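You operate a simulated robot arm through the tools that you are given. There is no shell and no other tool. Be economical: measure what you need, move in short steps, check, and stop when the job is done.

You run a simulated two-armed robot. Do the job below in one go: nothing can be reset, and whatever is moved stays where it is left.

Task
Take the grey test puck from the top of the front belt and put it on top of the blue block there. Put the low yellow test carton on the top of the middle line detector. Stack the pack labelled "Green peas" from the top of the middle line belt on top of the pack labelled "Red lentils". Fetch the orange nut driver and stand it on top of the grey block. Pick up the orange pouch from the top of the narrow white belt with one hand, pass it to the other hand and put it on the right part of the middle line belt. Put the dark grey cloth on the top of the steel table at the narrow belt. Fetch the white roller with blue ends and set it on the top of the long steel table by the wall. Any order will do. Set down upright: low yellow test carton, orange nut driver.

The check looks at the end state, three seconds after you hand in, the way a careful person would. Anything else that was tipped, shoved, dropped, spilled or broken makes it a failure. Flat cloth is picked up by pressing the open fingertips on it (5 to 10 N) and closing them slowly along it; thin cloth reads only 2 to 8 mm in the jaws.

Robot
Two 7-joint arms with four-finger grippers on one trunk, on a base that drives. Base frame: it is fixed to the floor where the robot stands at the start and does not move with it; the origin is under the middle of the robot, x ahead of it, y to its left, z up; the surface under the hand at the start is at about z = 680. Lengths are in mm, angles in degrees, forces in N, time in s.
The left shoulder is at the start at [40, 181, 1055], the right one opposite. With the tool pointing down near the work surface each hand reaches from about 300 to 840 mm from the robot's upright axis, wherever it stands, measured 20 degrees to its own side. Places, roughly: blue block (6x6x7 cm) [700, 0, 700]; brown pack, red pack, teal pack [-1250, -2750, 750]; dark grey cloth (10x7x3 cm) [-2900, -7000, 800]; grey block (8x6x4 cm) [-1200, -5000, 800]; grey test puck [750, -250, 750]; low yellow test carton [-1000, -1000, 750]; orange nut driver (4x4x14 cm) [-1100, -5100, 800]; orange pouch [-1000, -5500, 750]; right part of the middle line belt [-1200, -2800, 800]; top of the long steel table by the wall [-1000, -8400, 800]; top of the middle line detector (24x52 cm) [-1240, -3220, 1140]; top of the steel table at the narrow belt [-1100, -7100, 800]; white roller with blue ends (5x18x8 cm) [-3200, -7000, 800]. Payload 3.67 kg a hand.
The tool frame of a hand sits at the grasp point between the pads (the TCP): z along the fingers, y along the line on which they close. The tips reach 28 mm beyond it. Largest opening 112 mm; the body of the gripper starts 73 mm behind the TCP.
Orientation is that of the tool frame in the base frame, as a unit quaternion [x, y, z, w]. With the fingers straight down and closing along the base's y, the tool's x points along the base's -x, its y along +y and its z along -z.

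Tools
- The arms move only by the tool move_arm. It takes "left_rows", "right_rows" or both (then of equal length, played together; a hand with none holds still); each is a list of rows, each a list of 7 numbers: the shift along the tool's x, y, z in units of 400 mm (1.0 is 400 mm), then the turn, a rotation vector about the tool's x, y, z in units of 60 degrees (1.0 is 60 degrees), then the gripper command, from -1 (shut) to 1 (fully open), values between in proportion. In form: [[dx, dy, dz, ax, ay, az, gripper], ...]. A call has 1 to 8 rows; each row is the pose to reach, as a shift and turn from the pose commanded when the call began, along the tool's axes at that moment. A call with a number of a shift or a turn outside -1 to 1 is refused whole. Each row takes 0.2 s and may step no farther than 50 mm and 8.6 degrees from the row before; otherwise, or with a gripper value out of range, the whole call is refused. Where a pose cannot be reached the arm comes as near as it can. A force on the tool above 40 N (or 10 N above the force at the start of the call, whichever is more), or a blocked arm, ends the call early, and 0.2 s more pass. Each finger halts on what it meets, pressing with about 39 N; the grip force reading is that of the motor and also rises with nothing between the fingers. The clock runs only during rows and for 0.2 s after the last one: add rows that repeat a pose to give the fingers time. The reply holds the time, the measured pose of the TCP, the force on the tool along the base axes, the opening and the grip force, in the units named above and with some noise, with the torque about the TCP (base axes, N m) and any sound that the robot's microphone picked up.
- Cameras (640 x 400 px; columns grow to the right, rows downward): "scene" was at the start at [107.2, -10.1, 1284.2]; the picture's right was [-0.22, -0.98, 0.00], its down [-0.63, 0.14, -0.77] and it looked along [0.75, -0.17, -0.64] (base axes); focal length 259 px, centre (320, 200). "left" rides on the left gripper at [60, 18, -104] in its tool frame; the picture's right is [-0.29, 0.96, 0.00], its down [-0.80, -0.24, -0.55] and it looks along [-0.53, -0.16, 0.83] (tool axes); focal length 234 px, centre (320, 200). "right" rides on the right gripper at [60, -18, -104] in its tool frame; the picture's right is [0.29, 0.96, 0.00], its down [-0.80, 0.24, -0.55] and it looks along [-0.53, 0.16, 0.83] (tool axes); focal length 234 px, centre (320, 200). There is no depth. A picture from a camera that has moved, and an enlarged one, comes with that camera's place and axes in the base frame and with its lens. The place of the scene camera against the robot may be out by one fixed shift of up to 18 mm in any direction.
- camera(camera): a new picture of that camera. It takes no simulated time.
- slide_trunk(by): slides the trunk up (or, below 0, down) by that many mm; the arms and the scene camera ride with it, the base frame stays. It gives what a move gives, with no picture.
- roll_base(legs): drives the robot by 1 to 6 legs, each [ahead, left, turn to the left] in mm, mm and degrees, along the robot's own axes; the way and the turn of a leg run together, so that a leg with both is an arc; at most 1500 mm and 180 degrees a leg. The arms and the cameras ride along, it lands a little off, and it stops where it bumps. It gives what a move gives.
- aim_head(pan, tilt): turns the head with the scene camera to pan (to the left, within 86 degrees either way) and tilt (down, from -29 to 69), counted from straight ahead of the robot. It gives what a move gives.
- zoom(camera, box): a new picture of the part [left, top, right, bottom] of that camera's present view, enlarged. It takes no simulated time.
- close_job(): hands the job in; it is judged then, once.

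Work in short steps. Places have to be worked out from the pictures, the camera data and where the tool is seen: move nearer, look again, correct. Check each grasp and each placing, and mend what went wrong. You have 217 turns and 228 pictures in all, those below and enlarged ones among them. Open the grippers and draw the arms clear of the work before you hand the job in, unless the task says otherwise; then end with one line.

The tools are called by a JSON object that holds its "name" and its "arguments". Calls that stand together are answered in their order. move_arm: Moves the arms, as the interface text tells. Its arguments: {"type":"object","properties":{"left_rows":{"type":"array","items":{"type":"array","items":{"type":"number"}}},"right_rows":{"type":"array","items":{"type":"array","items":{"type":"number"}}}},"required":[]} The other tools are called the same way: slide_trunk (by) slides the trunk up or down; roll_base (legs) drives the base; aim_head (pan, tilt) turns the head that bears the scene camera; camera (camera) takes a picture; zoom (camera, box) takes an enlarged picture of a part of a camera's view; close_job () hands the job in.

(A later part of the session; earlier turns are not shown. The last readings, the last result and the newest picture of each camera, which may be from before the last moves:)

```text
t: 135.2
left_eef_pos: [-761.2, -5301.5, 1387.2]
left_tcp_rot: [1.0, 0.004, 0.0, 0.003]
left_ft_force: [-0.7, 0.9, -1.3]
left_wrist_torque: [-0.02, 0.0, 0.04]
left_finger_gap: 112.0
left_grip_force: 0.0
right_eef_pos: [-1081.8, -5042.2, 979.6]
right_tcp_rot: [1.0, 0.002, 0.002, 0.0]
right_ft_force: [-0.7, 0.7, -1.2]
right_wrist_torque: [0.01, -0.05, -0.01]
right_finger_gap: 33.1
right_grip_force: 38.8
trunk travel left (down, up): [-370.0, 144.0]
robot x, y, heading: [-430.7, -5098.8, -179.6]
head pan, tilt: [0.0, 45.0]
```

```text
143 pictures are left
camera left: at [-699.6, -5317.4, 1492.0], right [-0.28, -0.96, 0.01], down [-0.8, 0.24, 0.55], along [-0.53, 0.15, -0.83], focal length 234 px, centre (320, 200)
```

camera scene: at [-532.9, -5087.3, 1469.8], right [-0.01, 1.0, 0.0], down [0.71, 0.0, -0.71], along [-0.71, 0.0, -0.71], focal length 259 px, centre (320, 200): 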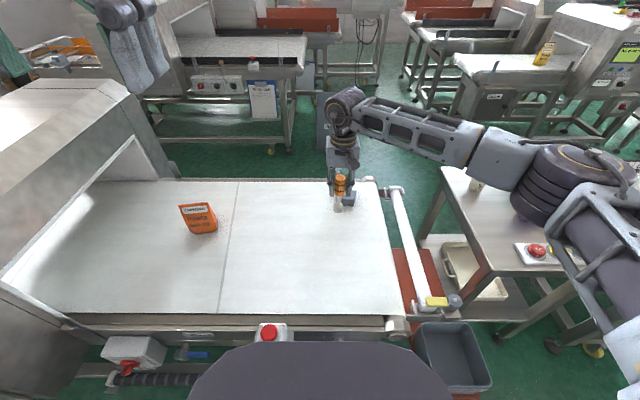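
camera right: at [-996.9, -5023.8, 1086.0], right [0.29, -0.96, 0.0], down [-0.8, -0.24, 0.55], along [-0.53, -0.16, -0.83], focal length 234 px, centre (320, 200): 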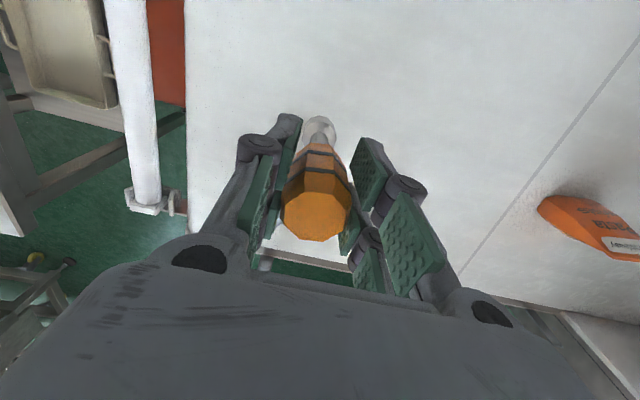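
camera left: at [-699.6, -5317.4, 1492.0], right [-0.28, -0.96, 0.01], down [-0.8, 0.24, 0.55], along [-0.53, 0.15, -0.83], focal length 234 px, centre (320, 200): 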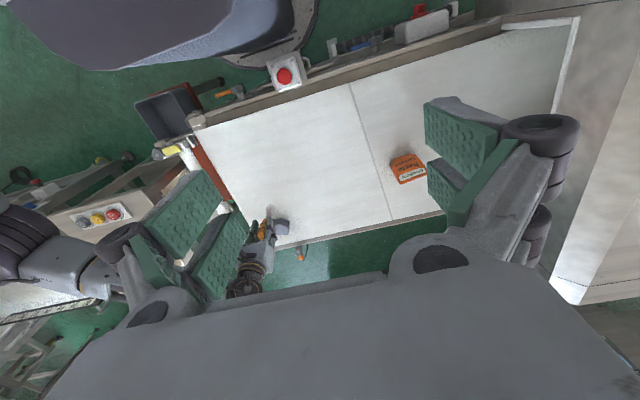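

Everything is still in place. I move the driver over the block.

{"name": "move_arm", "arguments": {"right_rows": [[-0.09, -0.03, 0, 0, 0, 0, -0.9], [-0.18, -0.06, 0, 0, 0, 0, -0.9], [-0.28, -0.09, 0, 0, 0, 0, -0.9], [-0.385, -0.112, 0, 0, 0, 0, -0.9], [-0.385, -0.112, 0, 0, 0, 0, -0.9]]}}

{"name": "camera", "arguments": {"camera": "right"}}

{"name": "zoom", "arguments": {"camera": "scene", "box": [270, 130, 430, 230]}}

```text
t: 136.4
left_eef_pos: [-758.9, -5294.8, 1389.6]
left_tcp_rot: [1.0, 0.005, 0.0, 0.004]
left_ft_force: [-0.5, 1.7, 0.5]
left_wrist_torque: [-0.06, -0.03, -0.01]
left_finger_gap: 111.8
left_grip_force: 0.1
right_eef_pos: [-1209.8, -4994.6, 981.4]
right_tcp_rot: [1.0, 0.003, 0.002, 0.001]
right_ft_force: [-1.1, 1.1, -1.6]
right_wrist_torque: [-0.07, -0.03, 0.02]
right_finger_gap: 33.1
right_grip_force: 39.0
right hand out of reach, approached as far as the arm can: row 4, 5
trunk travel left (down, up): [-370.0, 144.0]
robot x, y, heading: [-433.1, -5093.8, -179.5]
head pan, tilt: [0.0, 45.0]
```

```text
142 pictures are left
camera right: at [-1150.6, -4975.5, 1084.3], right [0.29, -0.96, 0.0], down [-0.8, -0.24, 0.55], along [-0.53, -0.16, -0.83], focal length 234 px, centre (320, 200)
```

right: 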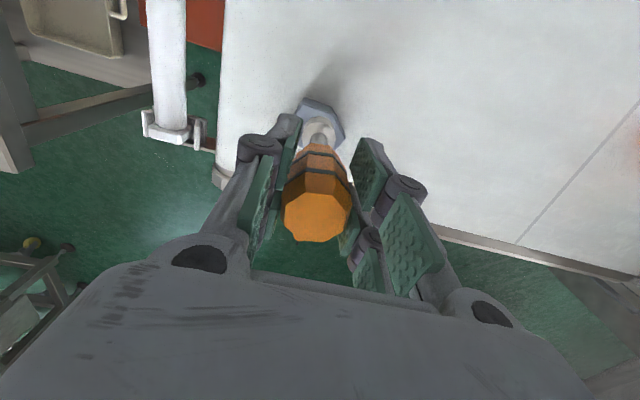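

```text
4.00 times, centred on (350, 180) of scene
camera zoom: at [-531.5, -5081.4, 1470.0], right [-0.01, 1.0, 0.0], down [0.71, 0.0, -0.71], along [-0.71, -0.01, -0.71], focal length 1034 px, centre (200, 280)
```

zoom: 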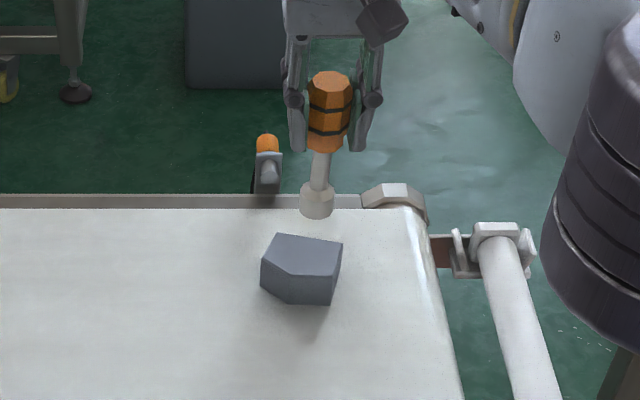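

Reach ends 27 mm short. Turning the robot left about 25° brings the right shoulder forward, so I retract a bit, turn and lower the trunk slightly.

{"name": "move_arm", "arguments": {"right_rows": [[0.1, 0, -0.05, 0, 0, 0, -0.9], [0.2, 0, -0.1, 0, 0, 0, -0.9], [0.3, 0, -0.15, 0, 0, 0, -0.9], [0.38, 0, -0.18, 0, 0, 0, -0.9]]}}

{"name": "roll_base", "arguments": {"legs": [[0, 0, 25]]}}

{"name": "aim_head", "arguments": {"pan": -25, "tilt": 45}}

{"name": "camera", "arguments": {"camera": "scene"}}

```text
t: 137.4
left_eef_pos: [-757.9, -5303.0, 1387.9]
left_tcp_rot: [1.0, 0.005, 0.0, 0.002]
left_ft_force: [0.1, 0.6, -0.6]
left_wrist_torque: [-0.04, -0.05, 0.02]
left_finger_gap: 112.2
left_grip_force: 0.2
right_eef_pos: [-1055.5, -4999.3, 1053.8]
right_tcp_rot: [1.0, -0.001, 0.002, -0.001]
right_ft_force: [6.0, -6.5, -1.1]
right_wrist_torque: [0.48, 0.47, 0.03]
right_finger_gap: 33.3
right_grip_force: 38.7
trunk travel left (down, up): [-370.0, 144.0]
robot x, y, heading: [-431.4, -5092.9, -179.7]
head pan, tilt: [0.0, 45.0]
```

```text
t: 139.2
left_eef_pos: [-636.7, -5422.7, 1388.8]
left_tcp_rot: [0.974, 0.227, 0.001, 0.003]
left_ft_force: [0.3, 0.5, 0.4]
left_wrist_torque: [-0.01, 0.01, 0.0]
left_finger_gap: 112.0
left_grip_force: 0.1
right_eef_pos: [-1035.8, -5276.6, 1054.1]
right_tcp_rot: [0.975, 0.223, 0.001, -0.001]
right_ft_force: [0.3, 0.1, -0.6]
right_wrist_torque: [-0.02, -0.02, -0.01]
right_finger_gap: 33.0
right_grip_force: 38.6
trunk travel left (down, up): [-370.0, 144.0]
robot x, y, heading: [-428.9, -5095.3, -154.3]
head pan, tilt: [0.0, 45.0]
```

```text
t: 140.1
left_eef_pos: [-636.8, -5422.1, 1388.9]
left_tcp_rot: [0.974, 0.226, 0.001, 0.004]
left_ft_force: [-1.0, 0.0, 0.1]
left_wrist_torque: [0.02, 0.02, -0.05]
left_finger_gap: 111.8
left_grip_force: 0.1
right_eef_pos: [-1035.8, -5276.0, 1054.2]
right_tcp_rot: [0.975, 0.223, 0.001, 0.0]
right_ft_force: [0.7, -0.2, -1.1]
right_wrist_torque: [-0.03, 0.0, 0.0]
right_finger_gap: 33.1
right_grip_force: 38.9
trunk travel left (down, up): [-370.0, 144.0]
robot x, y, heading: [-431.5, -5095.6, -154.2]
head pan, tilt: [-25.0, 45.0]
```

```text
140 pictures are left
camera scene: at [-528.0, -5097.0, 1470.1], right [-0.02, 1.0, 0.0], down [0.71, 0.01, -0.71], along [-0.71, -0.01, -0.71], focal length 259 px, centre (320, 200)
```

scene: 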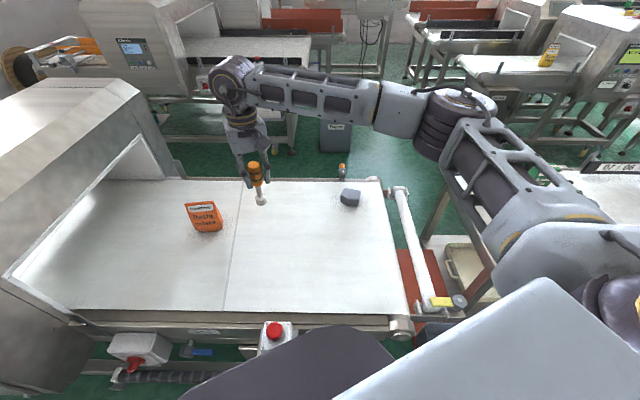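

I lower the trunk 60 mm and bring the driver over the block from this heading.

{"name": "slide_trunk", "arguments": {"by": -60}}

{"name": "move_arm", "arguments": {"right_rows": [[-0.02, -0.105, 0, 0, 0, 0, -0.9], [-0.04, -0.21, 0, 0, 0, 0, -0.9], [-0.06, -0.315, 0, 0, 0, 0, -0.9], [-0.08, -0.42, 0, 0, 0, 0, -0.9], [-0.1, -0.525, 0, 0, 0, 0, -0.9], [-0.12, -0.63, 0, 0, 0, 0, -0.9], [-0.14, -0.735, 0, 0, 0, 0, -0.9], [-0.15, -0.844, 0, 0, 0, 0, -0.9]]}}

{"name": "camera", "arguments": {"camera": "right"}}

{"name": "zoom", "arguments": {"camera": "scene", "box": [270, 130, 430, 230]}}

```text
t: 141.1
left_eef_pos: [-636.4, -5421.4, 1330.2]
left_tcp_rot: [0.974, 0.225, -0.001, 0.002]
left_ft_force: [-0.4, 0.9, -0.6]
left_wrist_torque: [-0.01, -0.01, -0.02]
left_finger_gap: 112.3
left_grip_force: 0.0
right_eef_pos: [-1034.7, -5274.5, 994.9]
right_tcp_rot: [0.975, 0.223, 0.0, -0.001]
right_ft_force: [-0.8, 1.0, -1.4]
right_wrist_torque: [-0.01, 0.0, -0.01]
right_finger_gap: 32.9
right_grip_force: 39.3
trunk travel left (down, up): [-310.0, 204.0]
robot x, y, heading: [-431.5, -5095.6, -154.1]
head pan, tilt: [-25.0, 45.0]
```

```text
t: 142.9
left_eef_pos: [-636.8, -5421.2, 1330.1]
left_tcp_rot: [0.974, 0.226, 0.0, 0.004]
left_ft_force: [0.6, -0.3, -0.2]
left_wrist_torque: [-0.05, 0.03, 0.04]
left_finger_gap: 112.1
left_grip_force: 0.1
right_eef_pos: [-1238.0, -4996.1, 992.5]
right_tcp_rot: [0.975, 0.224, 0.001, -0.001]
right_ft_force: [-0.4, 0.3, -1.2]
right_wrist_torque: [-0.01, -0.04, 0.02]
right_finger_gap: 32.9
right_grip_force: 38.6
trunk travel left (down, up): [-310.0, 204.0]
robot x, y, heading: [-432.3, -5095.1, -153.8]
head pan, tilt: [-25.0, 45.0]
```

```text
139 pictures are left
camera right: at [-1193.5, -4954.2, 1096.0], right [0.68, -0.74, 0.0], down [-0.61, -0.56, 0.55], along [-0.41, -0.37, -0.83], focal length 234 px, centre (320, 200)
```

right: 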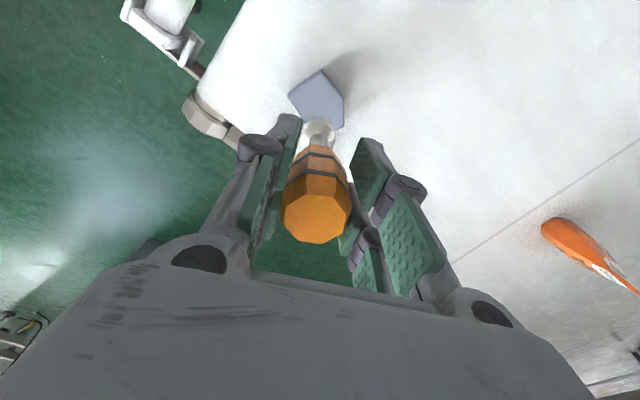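

```text
4.00 times, centred on (350, 180) of scene
camera zoom: at [-528.4, -5095.8, 1410.4], right [-0.02, 1.0, 0.0], down [0.71, 0.01, -0.71], along [-0.71, -0.01, -0.71], focal length 1034 px, centre (200, 280)
```

zoom: 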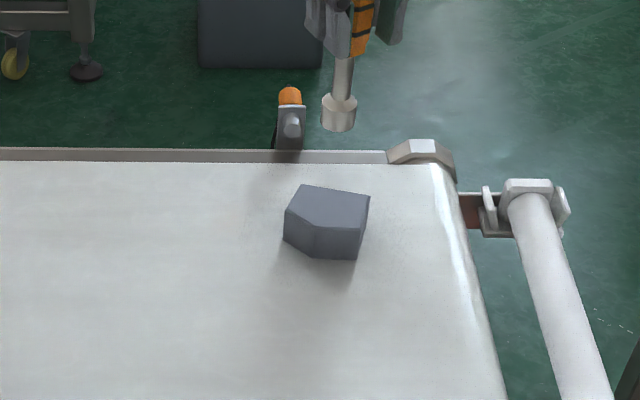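

I zoom to separate the block's top from its side.

{"name": "zoom", "arguments": {"camera": "right", "box": [260, 50, 388, 130]}}

{"name": "zoom", "arguments": {"camera": "scene", "box": [325, 160, 389, 200]}}

```text
5.00 times, centred on (324, 90) of right
camera zoom: at [-1193.5, -4954.2, 1096.0], right [0.68, -0.74, 0.0], down [-0.61, -0.56, 0.55], along [-0.41, -0.37, -0.83], focal length 1171 px, centre (300, 750)
```

zoom: 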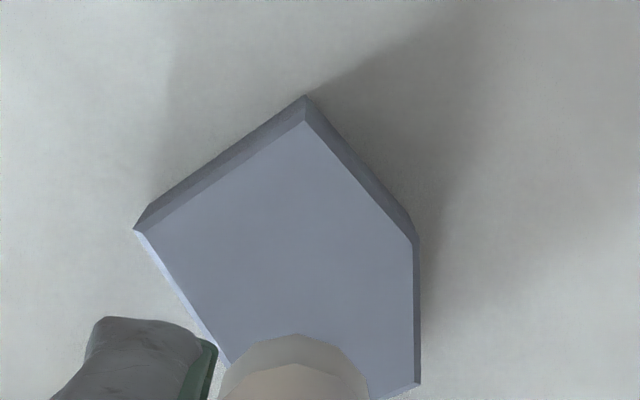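

```text
10.00 times, centred on (357, 180) of scene
camera zoom: at [-528.4, -5095.8, 1410.4], right [-0.02, 1.0, 0.0], down [0.71, 0.01, -0.71], along [-0.71, -0.01, -0.71], focal length 2586 px, centre (-50, 400)
```

zoom: 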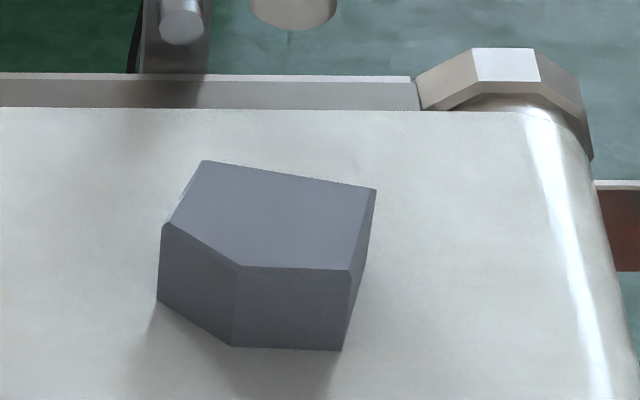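

The block top's centre agrees: about (-1237, -4995). The driver is right above, so I lower to about 920.

{"name": "move_arm", "arguments": {"right_rows": [[0, 0, 0.06, 0, 0, 0, -0.9], [0, 0, 0.12, 0, 0, 0, -0.9], [0, 0, 0.165, 0, 0, 0, -0.9], [0, 0, 0.18, 0, 0, 0, -0.9], [0, 0, 0.18, 0, 0, 0, -0.9]]}}

{"name": "zoom", "arguments": {"camera": "scene", "box": [300, 120, 428, 200]}}

{"name": "zoom", "arguments": {"camera": "right", "box": [240, 60, 400, 160]}}

```text
t: 144.1
left_eef_pos: [-636.1, -5422.4, 1328.9]
left_tcp_rot: [0.974, 0.225, 0.0, 0.003]
left_ft_force: [-0.2, -0.9, 0.9]
left_wrist_torque: [-0.04, 0.01, 0.0]
left_finger_gap: 112.1
left_grip_force: 0.1
right_eef_pos: [-1235.0, -4998.7, 923.1]
right_tcp_rot: [0.975, 0.224, 0.001, -0.001]
right_ft_force: [0.0, 0.6, -1.7]
right_wrist_torque: [0.01, -0.05, 0.01]
right_finger_gap: 32.9
right_grip_force: 39.0
trunk travel left (down, up): [-310.0, 204.0]
robot x, y, heading: [-431.9, -5092.9, -154.2]
head pan, tilt: [-25.0, 45.0]
```

```text
5.00 times, centred on (364, 160) of scene
camera zoom: at [-527.8, -5096.9, 1410.4], right [-0.02, 1.0, 0.0], down [0.71, 0.01, -0.71], along [-0.71, -0.01, -0.71], focal length 1293 px, centre (100, 400)
```

zoom: 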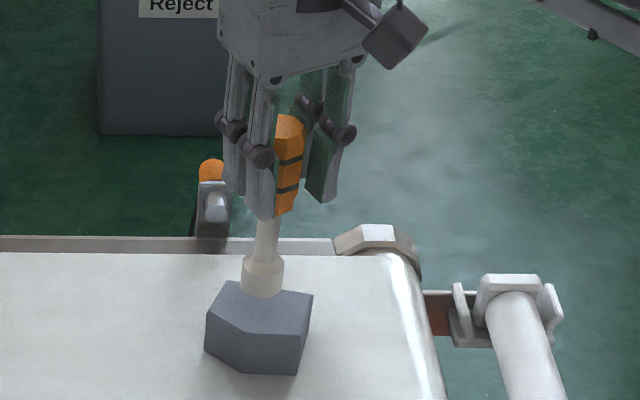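

```text
4.00 times, centred on (320, 110) of right
camera zoom: at [-1189.9, -4956.3, 1025.9], right [0.68, -0.74, 0.0], down [-0.61, -0.56, 0.55], along [-0.41, -0.37, -0.83], focal length 937 px, centre (320, 560)
```

zoom: 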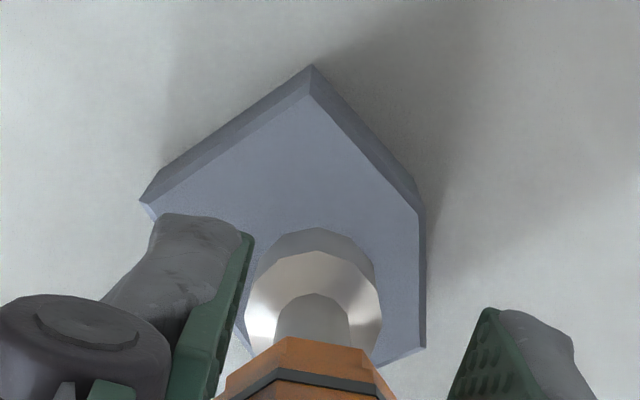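

The socket is about 6 mm off toward -y. I correct and creep down.

{"name": "move_arm", "arguments": {"right_rows": [[0.015, -0.01, 0.0, 0, 0, 0, -0.9], [0.015, -0.01, 0.01, 0, 0, 0, -0.9], [0.015, -0.01, 0.02, 0, 0, 0, -0.9], [0.015, -0.01, 0.03, 0, 0, 0, -0.9]]}}

```text
t: 145.1
left_eef_pos: [-636.9, -5422.1, 1329.3]
left_tcp_rot: [0.974, 0.226, 0.0, 0.004]
left_ft_force: [0.1, -0.2, -1.3]
left_wrist_torque: [-0.02, -0.01, 0.04]
left_finger_gap: 111.8
left_grip_force: 0.0
right_eef_pos: [-1232.9, -4991.0, 911.2]
right_tcp_rot: [0.975, 0.223, 0.001, -0.001]
right_ft_force: [-0.5, -0.4, -1.4]
right_wrist_torque: [0.01, -0.03, -0.01]
right_finger_gap: 32.8
right_grip_force: 39.2
trunk travel left (down, up): [-310.0, 204.0]
robot x, y, heading: [-433.1, -5092.2, -154.1]
head pan, tilt: [-25.0, 45.0]
```

{"name": "move_arm", "arguments": {"right_rows": [[0, 0, 0.008, 0, 0, 0, -0.9], [0, 0, 0.015, 0, 0, 0, -0.9], [0, 0, 0.02, 0, 0, 0, -0.9]]}}

{"name": "zoom", "arguments": {"camera": "right", "box": [240, 60, 400, 160]}}

{"name": "zoom", "arguments": {"camera": "scene", "box": [300, 120, 428, 200]}}

```text
t: 145.9
left_eef_pos: [-636.7, -5421.8, 1327.4]
left_tcp_rot: [0.974, 0.226, 0.0, 0.004]
left_ft_force: [1.0, -0.4, -1.1]
left_wrist_torque: [0.01, 0.0, 0.01]
left_finger_gap: 112.0
left_grip_force: 0.0
right_eef_pos: [-1231.4, -4990.7, 903.3]
right_tcp_rot: [0.975, 0.223, 0.002, -0.001]
right_ft_force: [-0.5, -0.4, -1.1]
right_wrist_torque: [-0.02, -0.03, 0.03]
right_finger_gap: 32.9
right_grip_force: 39.4
trunk travel left (down, up): [-310.0, 204.0]
robot x, y, heading: [-434.6, -5095.7, -154.1]
head pan, tilt: [-25.0, 45.0]
```

```text
4.00 times, centred on (320, 110) of right
camera zoom: at [-1185.7, -4948.0, 1005.6], right [0.68, -0.74, 0.0], down [-0.61, -0.56, 0.55], along [-0.41, -0.37, -0.83], focal length 937 px, centre (320, 560)
```

zoom: 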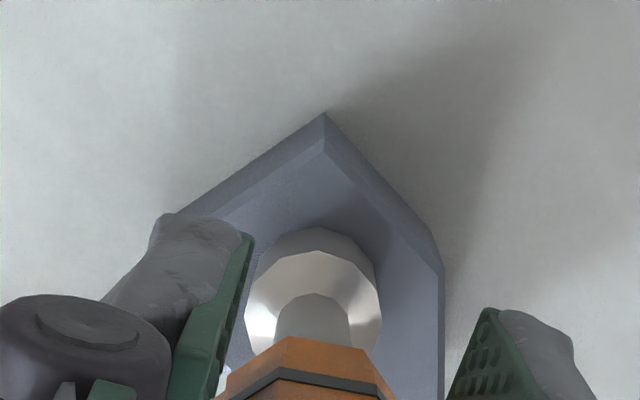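

```text
5.00 times, centred on (364, 160) of scene
camera zoom: at [-527.9, -5096.8, 1410.4], right [-0.02, 1.0, 0.0], down [0.71, 0.01, -0.71], along [-0.71, -0.01, -0.71], focal length 1293 px, centre (100, 400)
```

zoom: 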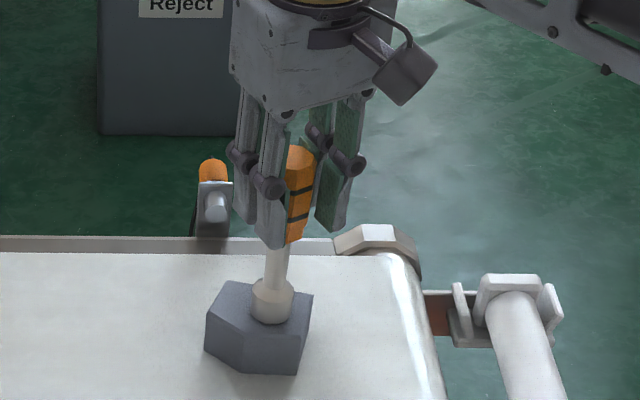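

Well inside the block top. I keep creeping until contact.

{"name": "move_arm", "arguments": {"right_rows": [[0, 0, 0.007, 0, 0, 0, -0.9], [0, 0, 0.014, 0, 0, 0, -0.9], [0, 0, 0.02, 0, 0, 0, -0.9]]}}

```text
t: 146.7
left_eef_pos: [-635.3, -5421.9, 1329.5]
left_tcp_rot: [0.974, 0.226, -0.002, 0.002]
left_ft_force: [0.4, -0.3, 0.3]
left_wrist_torque: [-0.01, -0.01, 0.04]
left_finger_gap: 112.1
left_grip_force: 0.0
right_eef_pos: [-1231.2, -4990.4, 899.0]
right_tcp_rot: [0.975, 0.222, -0.001, -0.002]
right_ft_force: [1.3, 2.1, 13.0]
right_wrist_torque: [0.36, -0.2, -0.08]
right_finger_gap: 32.7
right_grip_force: 39.1
trunk travel left (down, up): [-310.0, 204.0]
robot x, y, heading: [-434.6, -5093.5, -153.8]
head pan, tilt: [-25.0, 45.0]
```

Contact at 13 N. I ease off 1.5 mm, open slowly and check before lifting.

{"name": "move_arm", "arguments": {"right_rows": [[0, 0, -0.005, 0, 0, 0, -0.9], [0, 0, -0.005, 0, 0, 0, -0.3], [0, 0, -0.005, 0, 0, 0, -0.2], [0, 0, -0.005, 0, 0, 0, -0.1], [0, 0, -0.005, 0, 0, 0, 0.3], [0, 0, -0.005, 0, 0, 0, 0.5]]}}

{"name": "zoom", "arguments": {"camera": "scene", "box": [300, 120, 428, 200]}}

{"name": "camera", "arguments": {"camera": "right"}}

```text
t: 148.1
left_eef_pos: [-636.9, -5421.1, 1327.9]
left_tcp_rot: [0.974, 0.225, 0.0, 0.003]
left_ft_force: [-0.5, -0.1, -0.3]
left_wrist_torque: [0.01, 0.02, -0.02]
left_finger_gap: 112.1
left_grip_force: 0.1
right_eef_pos: [-1232.5, -4991.4, 897.6]
right_tcp_rot: [0.975, 0.223, 0.0, -0.001]
right_ft_force: [0.1, 0.7, -0.5]
right_wrist_torque: [-0.01, 0.03, 0.0]
right_finger_gap: 84.0
right_grip_force: 0.1
trunk travel left (down, up): [-310.0, 204.0]
robot x, y, heading: [-433.2, -5096.8, -154.0]
head pan, tilt: [-25.0, 45.0]
```

```text
5.00 times, centred on (364, 160) of scene
camera zoom: at [-527.8, -5096.8, 1410.4], right [-0.02, 1.0, 0.0], down [0.71, 0.01, -0.71], along [-0.71, -0.01, -0.71], focal length 1293 px, centre (100, 400)
```

zoom: 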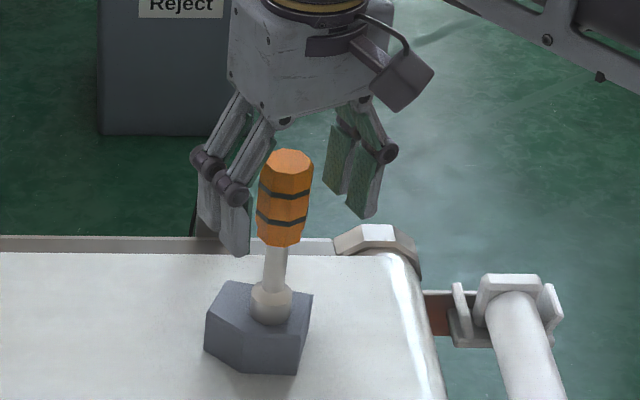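

```text
130 pictures are left
camera right: at [-1186.8, -4948.8, 1000.2], right [0.68, -0.74, 0.0], down [-0.61, -0.56, 0.55], along [-0.41, -0.37, -0.83], focal length 234 px, centre (320, 200)
```

right: 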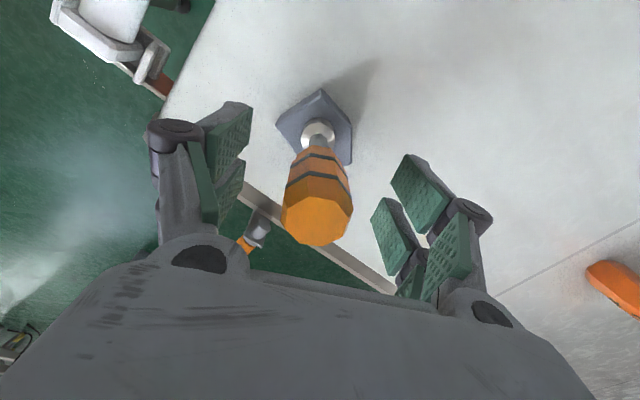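

The driver stands on the block. I lift the right hand clear and retract it.

{"name": "move_arm", "arguments": {"right_rows": [[0, 0, -0.1, 0, 0, 0, 0.5], [0, 0, -0.2, 0, 0, 0, 0.5], [0, 0, -0.3, 0, 0, 0, 0.5], [0, 0, -0.42, 0, 0, 0, 0.5], [0.1, 0, -0.45, 0, 0, 0, 0.5], [0.2, 0, -0.48, 0, 0, 0, 0.5], [0.3, 0, -0.51, 0, 0, 0, 0.5], [0.4, 0, -0.54, 0, 0, 0, 0.5]]}}

{"name": "move_arm", "arguments": {"right_rows": [[0.1, 0, 0, 0, 0, 0, 0.5], [0.2, 0, 0, 0, 0, 0, 0.5], [0.3, 0, 0, 0, 0, 0, 0.5], [0.4, 0, 0, 0, 0, 0, 0.5], [0.5, 0, 0, 0, 0, 0, 0.5]]}}

{"name": "camera", "arguments": {"camera": "scene"}}

```text
t: 149.9
left_eef_pos: [-634.6, -5420.3, 1329.5]
left_tcp_rot: [0.974, 0.226, -0.001, 0.003]
left_ft_force: [0.3, -0.3, 0.1]
left_wrist_torque: [-0.03, 0.04, -0.04]
left_finger_gap: 111.9
left_grip_force: 0.0
right_eef_pos: [-1083.9, -4923.9, 1116.0]
right_tcp_rot: [0.975, 0.223, 0.0, -0.001]
right_ft_force: [0.7, -0.4, 0.0]
right_wrist_torque: [0.0, 0.02, -0.02]
right_finger_gap: 83.7
right_grip_force: 0.1
trunk travel left (down, up): [-310.0, 204.0]
robot x, y, heading: [-434.7, -5094.3, -154.2]
head pan, tilt: [-25.0, 45.0]
```

```text
t: 151.1
left_eef_pos: [-634.4, -5422.1, 1330.7]
left_tcp_rot: [0.974, 0.226, -0.002, 0.003]
left_ft_force: [0.7, 0.6, 0.0]
left_wrist_torque: [0.01, 0.04, -0.03]
left_finger_gap: 111.8
left_grip_force: 0.0
right_eef_pos: [-903.8, -4835.5, 1112.8]
right_tcp_rot: [0.975, 0.223, 0.0, -0.001]
right_ft_force: [0.8, 0.6, -0.1]
right_wrist_torque: [0.0, 0.06, -0.03]
right_finger_gap: 84.2
right_grip_force: 0.1
trunk travel left (down, up): [-310.0, 204.0]
robot x, y, heading: [-431.4, -5093.8, -154.2]
head pan, tilt: [-25.0, 45.0]
```

```text
129 pictures are left
camera scene: at [-525.1, -5096.8, 1410.6], right [-0.02, 1.0, 0.0], down [0.71, 0.01, -0.71], along [-0.71, -0.01, -0.71], focal length 259 px, centre (320, 200)
```

scene: 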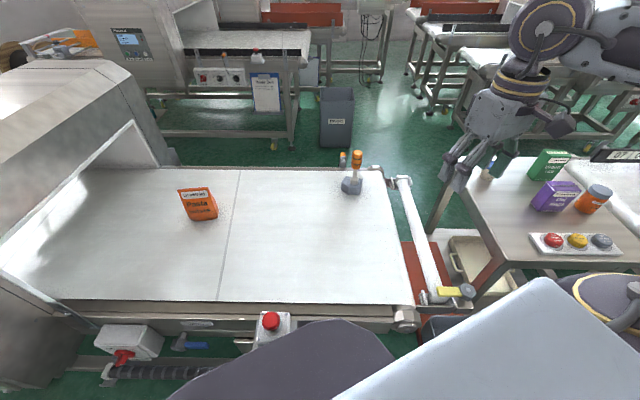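

The driver still stands. I raise the trunk, turn back to face the line and strafe left to the pouch.

{"name": "slide_trunk", "arguments": {"by": 60}}

{"name": "roll_base", "arguments": {"legs": [[-60, 0, 0], [0, 0, -26], [0, 290, 0]]}}

{"name": "aim_head", "arguments": {"pan": 10, "tilt": 45}}

{"name": "camera", "arguments": {"camera": "scene"}}

```text
t: 152.1
left_eef_pos: [-635.7, -5421.7, 1389.1]
left_tcp_rot: [0.974, 0.225, -0.001, 0.004]
left_ft_force: [-0.5, 0.3, -0.2]
left_wrist_torque: [-0.01, -0.01, -0.01]
left_finger_gap: 112.1
left_grip_force: 0.0
right_eef_pos: [-905.3, -4834.5, 1172.9]
right_tcp_rot: [0.975, 0.223, 0.0, -0.001]
right_ft_force: [0.2, -0.2, 0.5]
right_wrist_torque: [0.02, 0.01, 0.02]
right_finger_gap: 84.2
right_grip_force: 0.1
trunk travel left (down, up): [-370.0, 144.0]
robot x, y, heading: [-433.2, -5094.0, -153.9]
head pan, tilt: [-25.0, 45.0]
```

```text
t: 156.2
left_eef_pos: [-711.8, -5554.3, 1389.2]
left_tcp_rot: [1.0, -0.007, -0.001, 0.004]
left_ft_force: [0.5, 0.3, 0.9]
left_wrist_torque: [-0.02, 0.01, 0.02]
left_finger_gap: 111.5
left_grip_force: 0.0
right_eef_pos: [-686.7, -4908.4, 1173.1]
right_tcp_rot: [1.0, -0.01, 0.002, 0.0]
right_ft_force: [0.3, 0.0, 0.2]
right_wrist_torque: [-0.05, -0.03, -0.02]
right_finger_gap: 83.9
right_grip_force: 0.0
trunk travel left (down, up): [-370.0, 144.0]
robot x, y, heading: [-380.8, -5355.3, 179.2]
head pan, tilt: [-25.0, 45.0]
```

```text
t: 157.2
left_eef_pos: [-712.1, -5554.5, 1388.8]
left_tcp_rot: [1.0, -0.007, -0.001, 0.003]
left_ft_force: [-0.1, -0.6, -0.1]
left_wrist_torque: [0.0, 0.0, -0.01]
left_finger_gap: 112.1
left_grip_force: 0.0
right_eef_pos: [-685.4, -4908.9, 1173.2]
right_tcp_rot: [1.0, -0.01, 0.002, -0.001]
right_ft_force: [0.2, 0.1, 0.0]
right_wrist_torque: [-0.03, 0.03, -0.02]
right_finger_gap: 83.7
right_grip_force: 0.0
trunk travel left (down, up): [-370.0, 144.0]
robot x, y, heading: [-377.6, -5353.8, 178.9]
head pan, tilt: [10.0, 45.0]
```

```text
128 pictures are left
camera scene: at [-478.4, -5360.0, 1470.1], right [-0.16, 0.99, 0.0], down [0.7, 0.11, -0.71], along [-0.7, -0.11, -0.71], focal length 259 px, centre (320, 200)
```

scene: 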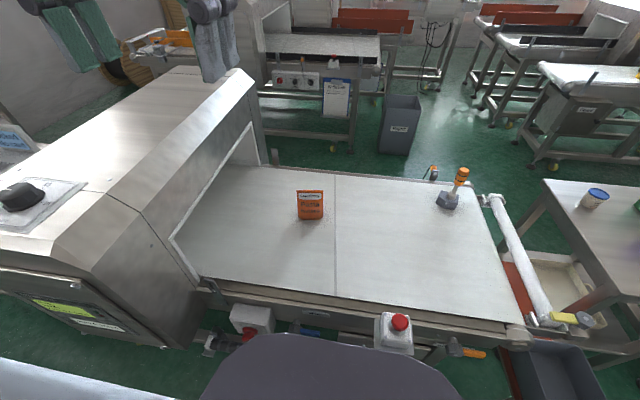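

The pouch stands near (-1080, -5487). I bring the left hand above it.

{"name": "move_arm", "arguments": {"left_rows": [[-0.12, -0.02, 0, 0, 0, 0, 1], [-0.24, -0.04, 0, 0, 0, 0, 1], [-0.36, -0.06, 0, 0, 0, 0, 1], [-0.48, -0.08, 0, 0, 0, 0, 1], [-0.6, -0.1, 0, 0, 0, 0, 1], [-0.72, -0.12, 0, 0, 0, 0, 1], [-0.84, -0.14, 0, 0, 0, 0, 1], [-0.91, -0.155, 0.07, 0, 0, 0, 1]]}}

{"name": "move_arm", "arguments": {"left_rows": [[0, 0, 0.12, 0, 0, 0, 1], [0, 0, 0.24, 0, 0, 0, 1], [0, 0, 0.36, 0, 0, 0, 1], [0, 0, 0.48, 0, 0, 0, 1], [0, 0, 0.6, 0, 0, 0, 1]]}}

{"name": "camera", "arguments": {"camera": "left"}}

{"name": "camera", "arguments": {"camera": "scene"}}

```text
t: 159.0
left_eef_pos: [-1078.1, -5489.8, 1356.9]
left_tcp_rot: [1.0, -0.008, 0.0, 0.004]
left_ft_force: [-0.2, 0.0, 1.1]
left_wrist_torque: [0.02, -0.07, 0.02]
left_finger_gap: 112.1
left_grip_force: 0.1
right_eef_pos: [-687.6, -4909.1, 1173.3]
right_tcp_rot: [1.0, -0.01, 0.002, -0.001]
right_ft_force: [0.6, 0.3, -0.4]
right_wrist_torque: [0.01, -0.05, 0.05]
right_finger_gap: 83.8
right_grip_force: 0.0
trunk travel left (down, up): [-370.0, 144.0]
robot x, y, heading: [-378.2, -5357.0, 179.2]
head pan, tilt: [10.0, 45.0]
```

```text
t: 160.2
left_eef_pos: [-1078.3, -5489.2, 1117.8]
left_tcp_rot: [1.0, -0.006, -0.001, 0.003]
left_ft_force: [-0.4, -0.1, 0.0]
left_wrist_torque: [0.0, -0.06, -0.02]
left_finger_gap: 112.0
left_grip_force: 0.1
right_eef_pos: [-686.3, -4910.9, 1172.4]
right_tcp_rot: [1.0, -0.01, 0.001, -0.002]
right_ft_force: [-0.6, -0.5, 0.6]
right_wrist_torque: [0.01, -0.01, 0.02]
right_finger_gap: 84.1
right_grip_force: 0.1
trunk travel left (down, up): [-370.0, 144.0]
robot x, y, heading: [-383.7, -5356.0, 179.0]
head pan, tilt: [10.0, 45.0]
```

```text
127 pictures are left
camera left: at [-1016.7, -5508.2, 1221.7], right [-0.3, -0.95, 0.01], down [-0.79, 0.25, 0.55], along [-0.53, 0.16, -0.83], focal length 234 px, centre (320, 200)
```

left: 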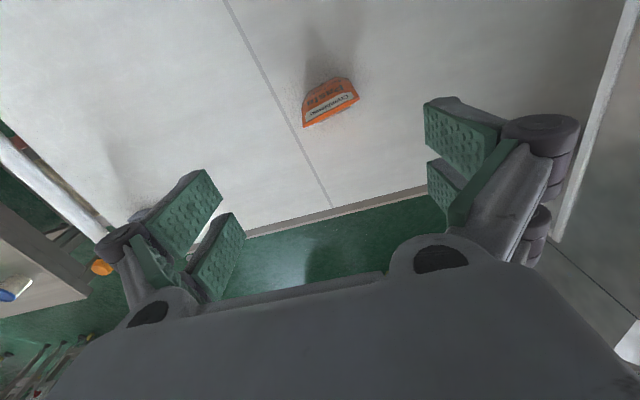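

```text
126 pictures are left
camera scene: at [-479.2, -5361.6, 1470.0], right [-0.16, 0.99, 0.0], down [0.7, 0.11, -0.71], along [-0.7, -0.11, -0.71], focal length 259 px, centre (320, 200)
```

scene: 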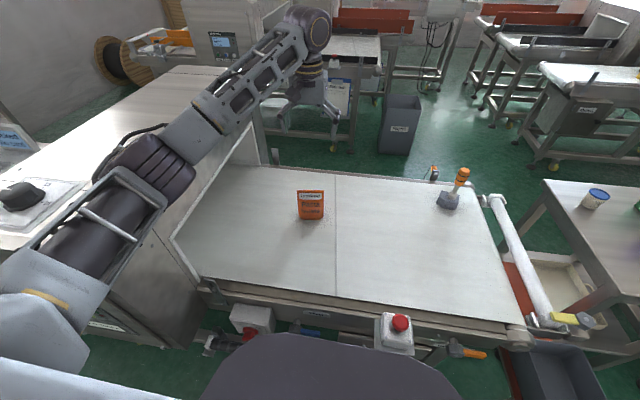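

The pouch's seal runs nearly along y. I turn the left hand ~81° so the jaws close across it, with its camera facing outward.

{"name": "move_arm", "arguments": {"left_rows": [[0, 0, 0, 0, 0, 0.14, 1], [0, 0, 0, 0, 0, 0.28, 1], [0, 0, 0, 0, 0, 0.42, 1], [0, 0, 0, 0, 0, 0.56, 1], [0, 0, 0, 0, 0, 0.7, 1], [0, 0, 0, 0, 0, 0.84, 1], [0, 0, 0, 0, 0, 0.98, 1]]}}

{"name": "move_arm", "arguments": {"left_rows": [[0, 0, 0, 0, 0, 0.13, 1], [0, 0, 0, 0, 0, 0.26, 1], [0, 0, 0, 0, 0, 0.37, 1], [0, 0, 0, 0, 0, 0.37, 1]]}}

{"name": "camera", "arguments": {"camera": "left"}}

```text
t: 161.8
left_eef_pos: [-1075.8, -5489.4, 1121.1]
left_tcp_rot: [0.867, -0.498, 0.001, 0.003]
left_ft_force: [-0.8, 0.2, -0.2]
left_wrist_torque: [0.01, 0.02, 0.03]
left_finger_gap: 112.0
left_grip_force: 0.1
right_eef_pos: [-686.2, -4910.0, 1172.9]
right_tcp_rot: [1.0, -0.011, 0.001, -0.001]
right_ft_force: [0.6, 0.5, -1.0]
right_wrist_torque: [-0.01, -0.01, 0.0]
right_finger_gap: 84.2
right_grip_force: 0.0
trunk travel left (down, up): [-370.0, 144.0]
robot x, y, heading: [-384.3, -5353.1, 178.8]
head pan, tilt: [10.0, 45.0]
```

```text
t: 162.8
left_eef_pos: [-1075.6, -5490.1, 1119.8]
left_tcp_rot: [0.755, -0.656, 0.002, 0.003]
left_ft_force: [-0.6, 0.6, 0.5]
left_wrist_torque: [-0.02, 0.01, 0.0]
left_finger_gap: 111.8
left_grip_force: 0.1
right_eef_pos: [-685.9, -4911.2, 1172.9]
right_tcp_rot: [1.0, -0.01, 0.001, 0.0]
right_ft_force: [-0.1, -0.1, 0.7]
right_wrist_torque: [0.0, -0.02, 0.0]
right_finger_gap: 83.9
right_grip_force: 0.1
trunk travel left (down, up): [-370.0, 144.0]
robot x, y, heading: [-381.7, -5355.5, 179.1]
head pan, tilt: [10.0, 45.0]
```

```text
125 pictures are left
camera left: at [-1083.7, -5549.8, 1225.1], right [-0.99, 0.15, 0.0], down [0.13, 0.83, 0.55], along [0.08, 0.54, -0.84], focal length 234 px, centre (320, 200)
```

left: 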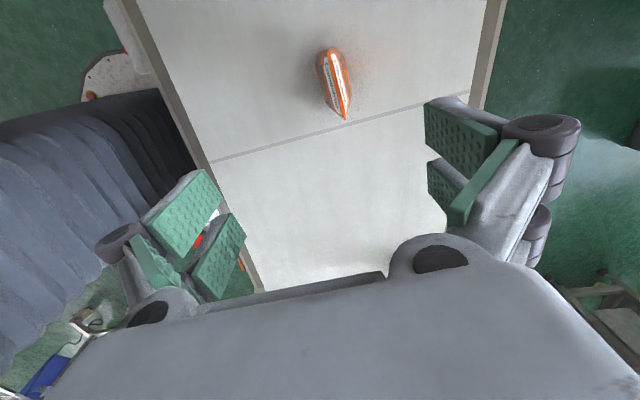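

I move over the left half of the seal and go down to 960 for a look.

{"name": "move_arm", "arguments": {"left_rows": [[0.04, 0.035, 0.1, 0, 0, 0, 0.6], [0.0855, 0.073, 0.19, 0, 0, 0, 0.4], [0.0855, 0.073, 0.29, 0, 0, 0, 0.2], [0.0855, 0.073, 0.4, 0, 0, 0, 0.2], [0.0855, 0.073, 0.4, 0, 0, 0, 0.2]]}}

{"name": "camera", "arguments": {"camera": "left"}}

{"name": "zoom", "arguments": {"camera": "scene", "box": [230, 130, 390, 230]}}

```text
t: 164.0
left_eef_pos: [-1099.2, -5531.3, 958.3]
left_tcp_rot: [0.756, -0.655, 0.001, 0.003]
left_ft_force: [0.5, -0.2, -0.7]
left_wrist_torque: [0.02, 0.01, -0.04]
left_finger_gap: 67.1
left_grip_force: 0.1
right_eef_pos: [-685.6, -4909.6, 1172.1]
right_tcp_rot: [1.0, -0.009, 0.001, 0.0]
right_ft_force: [0.6, -0.4, 0.0]
right_wrist_torque: [0.0, 0.02, 0.0]
right_finger_gap: 84.1
right_grip_force: 0.1
trunk travel left (down, up): [-370.0, 144.0]
robot x, y, heading: [-380.5, -5355.0, 179.1]
head pan, tilt: [10.0, 45.0]
```

```text
124 pictures are left
camera left: at [-1108.1, -5590.2, 1063.3], right [-0.99, 0.15, 0.0], down [0.13, 0.83, 0.55], along [0.08, 0.54, -0.84], focal length 234 px, centre (320, 200)
```

left: 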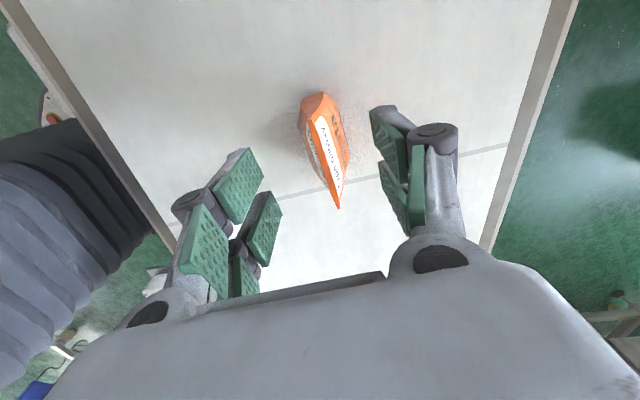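

```text
4.00 times, centred on (310, 180) of scene
camera zoom: at [-478.0, -5360.7, 1470.2], right [-0.16, 0.99, 0.0], down [0.7, 0.11, -0.71], along [-0.7, -0.11, -0.71], focal length 1034 px, centre (360, 280)
```

zoom: 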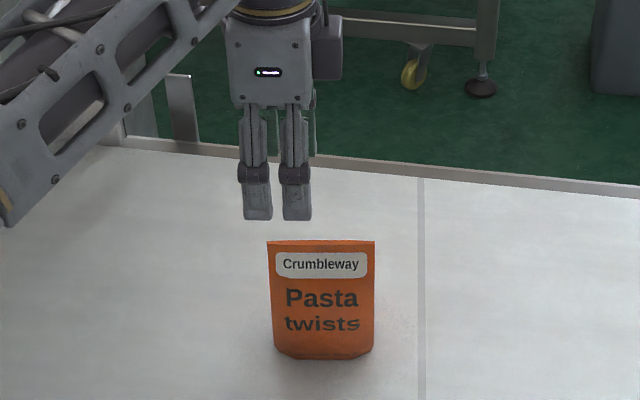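

Wrist and scene disagree about the seal's left end, so I zoom in.

{"name": "zoom", "arguments": {"camera": "left", "box": [240, 70, 432, 220]}}

```text
2.67 times, centred on (336, 145) of left
camera zoom: at [-1108.1, -5590.2, 1063.3], right [-0.99, 0.15, 0.0], down [0.13, 0.83, 0.55], along [0.08, 0.54, -0.84], focal length 624 px, centre (277, 347)
```

zoom: 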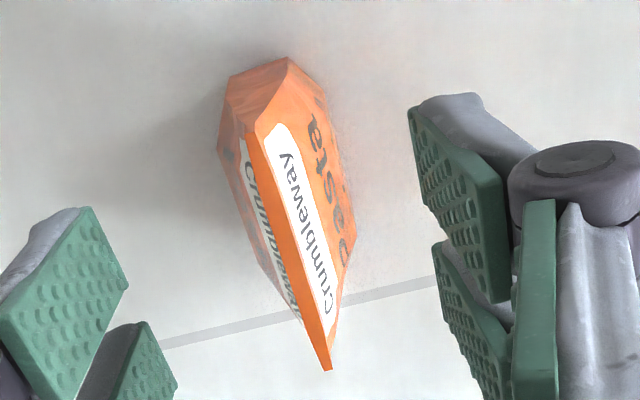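

The seal runs from about (-1095, -5545) to (-1108, -5457). I shift 8 mm to +y, lower to z 878 and close on the seal.

{"name": "move_arm", "arguments": {"left_rows": [[-0.02, -0.003, 0.06, 0, 0, 0, 0.2], [-0.02, -0.003, 0.13, 0, 0, 0, 0.2], [-0.02, -0.003, 0.2, 0, 0, 0, 0.2], [-0.02, -0.003, 0.2, 0, 0, 0, -0.4], [-0.02, -0.003, 0.2, 0, 0, 0, -1], [-0.02, -0.003, 0.2, 0, 0, 0, -1], [-0.02, -0.003, 0.2, 0, 0, 0, -1]]}}

{"name": "camera", "arguments": {"camera": "left"}}

{"name": "zoom", "arguments": {"camera": "scene", "box": [230, 130, 390, 230]}}

```text
t: 165.6
left_eef_pos: [-1098.4, -5520.9, 879.8]
left_tcp_rot: [0.755, -0.656, 0.002, 0.003]
left_ft_force: [0.5, 1.8, 0.1]
left_wrist_torque: [-0.06, -0.14, 0.0]
left_finger_gap: 18.1
left_grip_force: 39.0
right_eef_pos: [-686.1, -4909.2, 1172.1]
right_tcp_rot: [1.0, -0.01, 0.001, -0.001]
right_ft_force: [-0.4, -0.1, 0.4]
right_wrist_torque: [0.01, 0.0, -0.02]
right_finger_gap: 84.0
right_grip_force: 0.1
trunk travel left (down, up): [-370.0, 144.0]
robot x, y, heading: [-381.6, -5354.9, 178.9]
head pan, tilt: [10.0, 45.0]
```

```text
121 pictures are left
camera left: at [-1105.9, -5580.7, 983.7], right [-0.99, 0.15, 0.0], down [0.13, 0.83, 0.55], along [0.08, 0.54, -0.84], focal length 234 px, centre (320, 200)
```

left: 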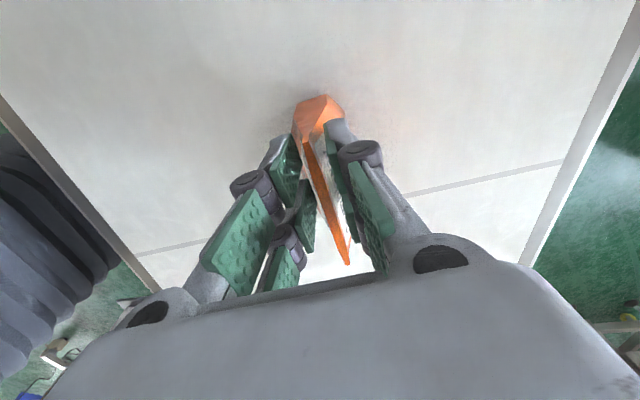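

```text
4.00 times, centred on (310, 180) of scene
camera zoom: at [-478.2, -5360.7, 1470.1], right [-0.16, 0.99, 0.0], down [0.7, 0.11, -0.71], along [-0.7, -0.11, -0.71], focal length 1034 px, centre (360, 280)
```

zoom: 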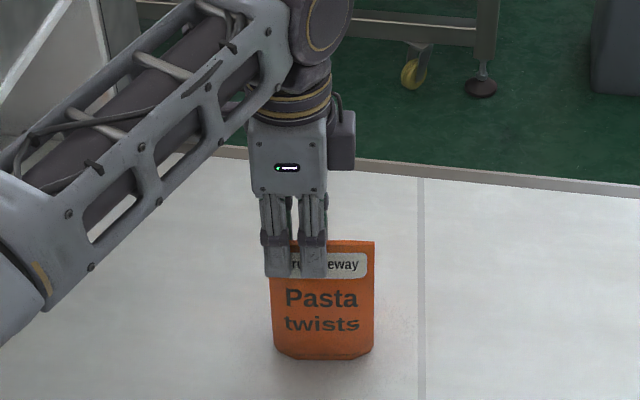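

The pouch is gripped at 18 mm. I lift it slowly.

{"name": "move_arm", "arguments": {"left_rows": [[0, 0, -0.05, 0, 0, 0, -1], [0, 0, -0.12, 0, 0, 0, -1], [0, 0, -0.22, 0, 0, 0, -1], [0, 0, -0.33, 0, 0, 0, -1], [0, 0, -0.44, 0, 0, 0, -1], [0, 0, -0.55, 0, 0, 0, -1], [0, 0, -0.66, 0, 0, 0, -1]]}}

{"name": "camera", "arguments": {"camera": "scene"}}

```text
t: 167.2
left_eef_pos: [-1095.1, -5521.7, 1147.6]
left_tcp_rot: [0.756, -0.655, 0.003, 0.003]
left_ft_force: [0.4, -0.5, -1.5]
left_wrist_torque: [-0.03, 0.01, 0.02]
left_finger_gap: 17.9
left_grip_force: 39.4
right_eef_pos: [-685.5, -4909.1, 1172.1]
right_tcp_rot: [1.0, -0.011, 0.0, 0.0]
right_ft_force: [0.4, 0.6, -0.8]
right_wrist_torque: [-0.01, -0.01, 0.02]
right_finger_gap: 84.1
right_grip_force: 0.0
trunk travel left (down, up): [-370.0, 144.0]
robot x, y, heading: [-378.6, -5357.6, 179.1]
head pan, tilt: [10.0, 45.0]
```

```text
119 pictures are left
camera scene: at [-477.5, -5360.7, 1470.2], right [-0.16, 0.99, 0.0], down [0.7, 0.11, -0.71], along [-0.7, -0.11, -0.71], focal length 259 px, centre (320, 200)
```

scene: 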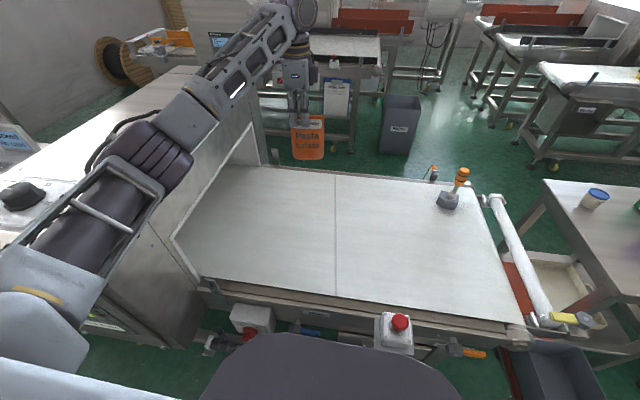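

Pouch lifted. I bring it in front of the robot with the left hand while turning the right hand toward the handover pose.

{"name": "move_arm", "arguments": {"left_rows": [[-0.04, -0.083, 0, 0, 0, 0.02, -1], [-0.08, -0.167, 0, 0, 0, 0.04, -1], [-0.12, -0.25, 0, 0, 0, 0.06, -1], [-0.16, -0.333, 0, 0, 0, 0.08, -1], [-0.2, -0.416, 0, 0, 0, 0.1, -1], [-0.24, -0.5, 0, 0, 0, 0.12, -1], [-0.275, -0.583, 0, 0, 0, 0.137, -1]], "right_rows": [[-0.03, 0.05, 0, 0, 0, -0.14, 1], [-0.065, 0.1, 0, 0, 0, -0.28, 1], [-0.1, 0.15, -0.01, 0, 0, -0.42, 1], [-0.13, 0.2, -0.02, 0, 0, -0.56, 1], [-0.16, 0.25, -0.03, 0, 0, -0.7, 1], [-0.195, 0.3, -0.04, 0, 0, -0.84, 1], [-0.228, 0.357, -0.05, 0, 0, -0.98, 1]]}}

{"name": "camera", "arguments": {"camera": "scene"}}

```text
t: 169.0
left_eef_pos: [-882.8, -5377.7, 1145.2]
left_tcp_rot: [0.707, -0.707, 0.003, 0.003]
left_ft_force: [-0.2, -0.2, -2.3]
left_wrist_torque: [-0.03, -0.01, -0.01]
left_finger_gap: 18.2
left_grip_force: 38.9
right_eef_pos: [-776.1, -5097.7, 1164.7]
right_tcp_rot: [0.895, 0.438, 0.054, 0.062]
right_ft_force: [1.1, -0.5, -0.2]
right_wrist_torque: [0.04, -0.03, -0.01]
right_finger_gap: 112.0
right_grip_force: 0.0
right hand out of reach, approached as far as the arm can: row 6, 7
trunk travel left (down, up): [-370.0, 144.0]
robot x, y, heading: [-384.8, -5357.1, 179.1]
head pan, tilt: [10.0, 45.0]
stopped in row 7 (right hand): the arm was blocked; the commanded pose is now the measured one
```

```text
118 pictures are left
camera scene: at [-479.6, -5362.3, 1470.0], right [-0.16, 0.99, 0.0], down [0.7, 0.11, -0.71], along [-0.7, -0.11, -0.71], focal length 259 px, centre (320, 200)
```

scene: 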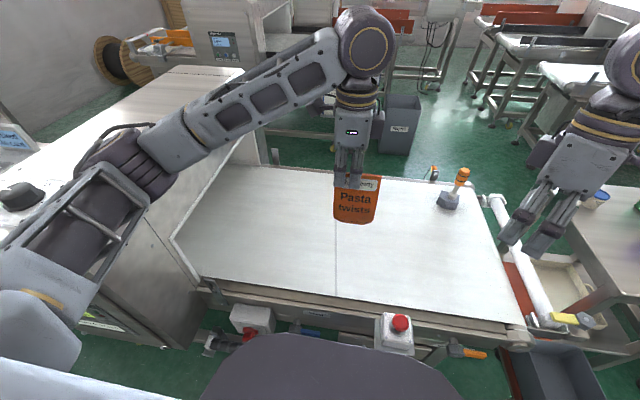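

The right wrist hit a joint limit there. I move it further forward first, then turn it.

{"name": "move_arm", "arguments": {"right_rows": [[-0.1, 0.002, -0.03, 0, 0, 0, 1], [-0.2, 0.005, -0.06, 0, 0, 0, 1], [-0.29, 0.008, -0.087, 0, 0, 0, 1]]}}

{"name": "move_arm", "arguments": {"right_rows": [[0, 0, 0, -0.013, -0.1, -0.094, 1], [0, 0, 0, -0.027, -0.2, -0.188, 1], [0, 0, 0, -0.04, -0.3, -0.282, 1], [0, 0, 0, -0.054, -0.4, -0.376, 1], [0, 0, 0, -0.067, -0.5, -0.47, 1], [0, 0, 0, -0.08, -0.6, -0.564, 1], [0, 0, 0, -0.095, -0.7, -0.657, 1]]}}

{"name": "camera", "arguments": {"camera": "scene"}}

```text
t: 169.8
left_eef_pos: [-881.9, -5376.3, 1146.1]
left_tcp_rot: [-0.707, 0.708, -0.001, -0.003]
left_ft_force: [-0.7, -0.3, -2.9]
left_wrist_torque: [-0.03, -0.01, -0.02]
left_finger_gap: 17.7
left_grip_force: 38.4
right_eef_pos: [-849.0, -5188.8, 1192.0]
right_tcp_rot: [0.895, 0.438, 0.055, 0.061]
right_ft_force: [-0.3, 0.8, 0.1]
right_wrist_torque: [0.01, -0.02, 0.01]
right_finger_gap: 111.8
right_grip_force: 0.0
trunk travel left (down, up): [-370.0, 144.0]
robot x, y, heading: [-380.9, -5353.4, 179.0]
head pan, tilt: [10.0, 45.0]
```

```text
t: 171.4
left_eef_pos: [-881.5, -5376.4, 1146.7]
left_tcp_rot: [-0.706, 0.708, -0.001, -0.002]
left_ft_force: [0.7, 0.0, -3.2]
left_wrist_torque: [-0.02, -0.01, -0.01]
left_finger_gap: 17.9
left_grip_force: 38.9
right_eef_pos: [-703.4, -5255.2, 1313.6]
right_tcp_rot: [0.67, 0.641, -0.26, 0.271]
right_ft_force: [0.6, 0.3, 0.6]
right_wrist_torque: [-0.01, 0.0, 0.02]
right_finger_gap: 111.9
right_grip_force: 0.0
right hand out of reach, approached as far as the arm can: row 2, 3, 4, 5, 6, 7
trunk travel left (down, up): [-370.0, 144.0]
robot x, y, heading: [-385.3, -5358.5, 179.3]
head pan, tilt: [10.0, 45.0]
```

```text
117 pictures are left
camera scene: at [-478.6, -5362.3, 1470.1], right [-0.16, 0.99, 0.0], down [0.7, 0.11, -0.71], along [-0.7, -0.11, -0.71], focal length 259 px, centre (320, 200)
```

scene: 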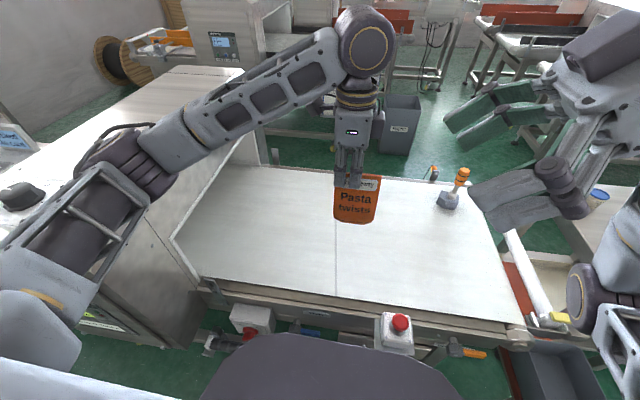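

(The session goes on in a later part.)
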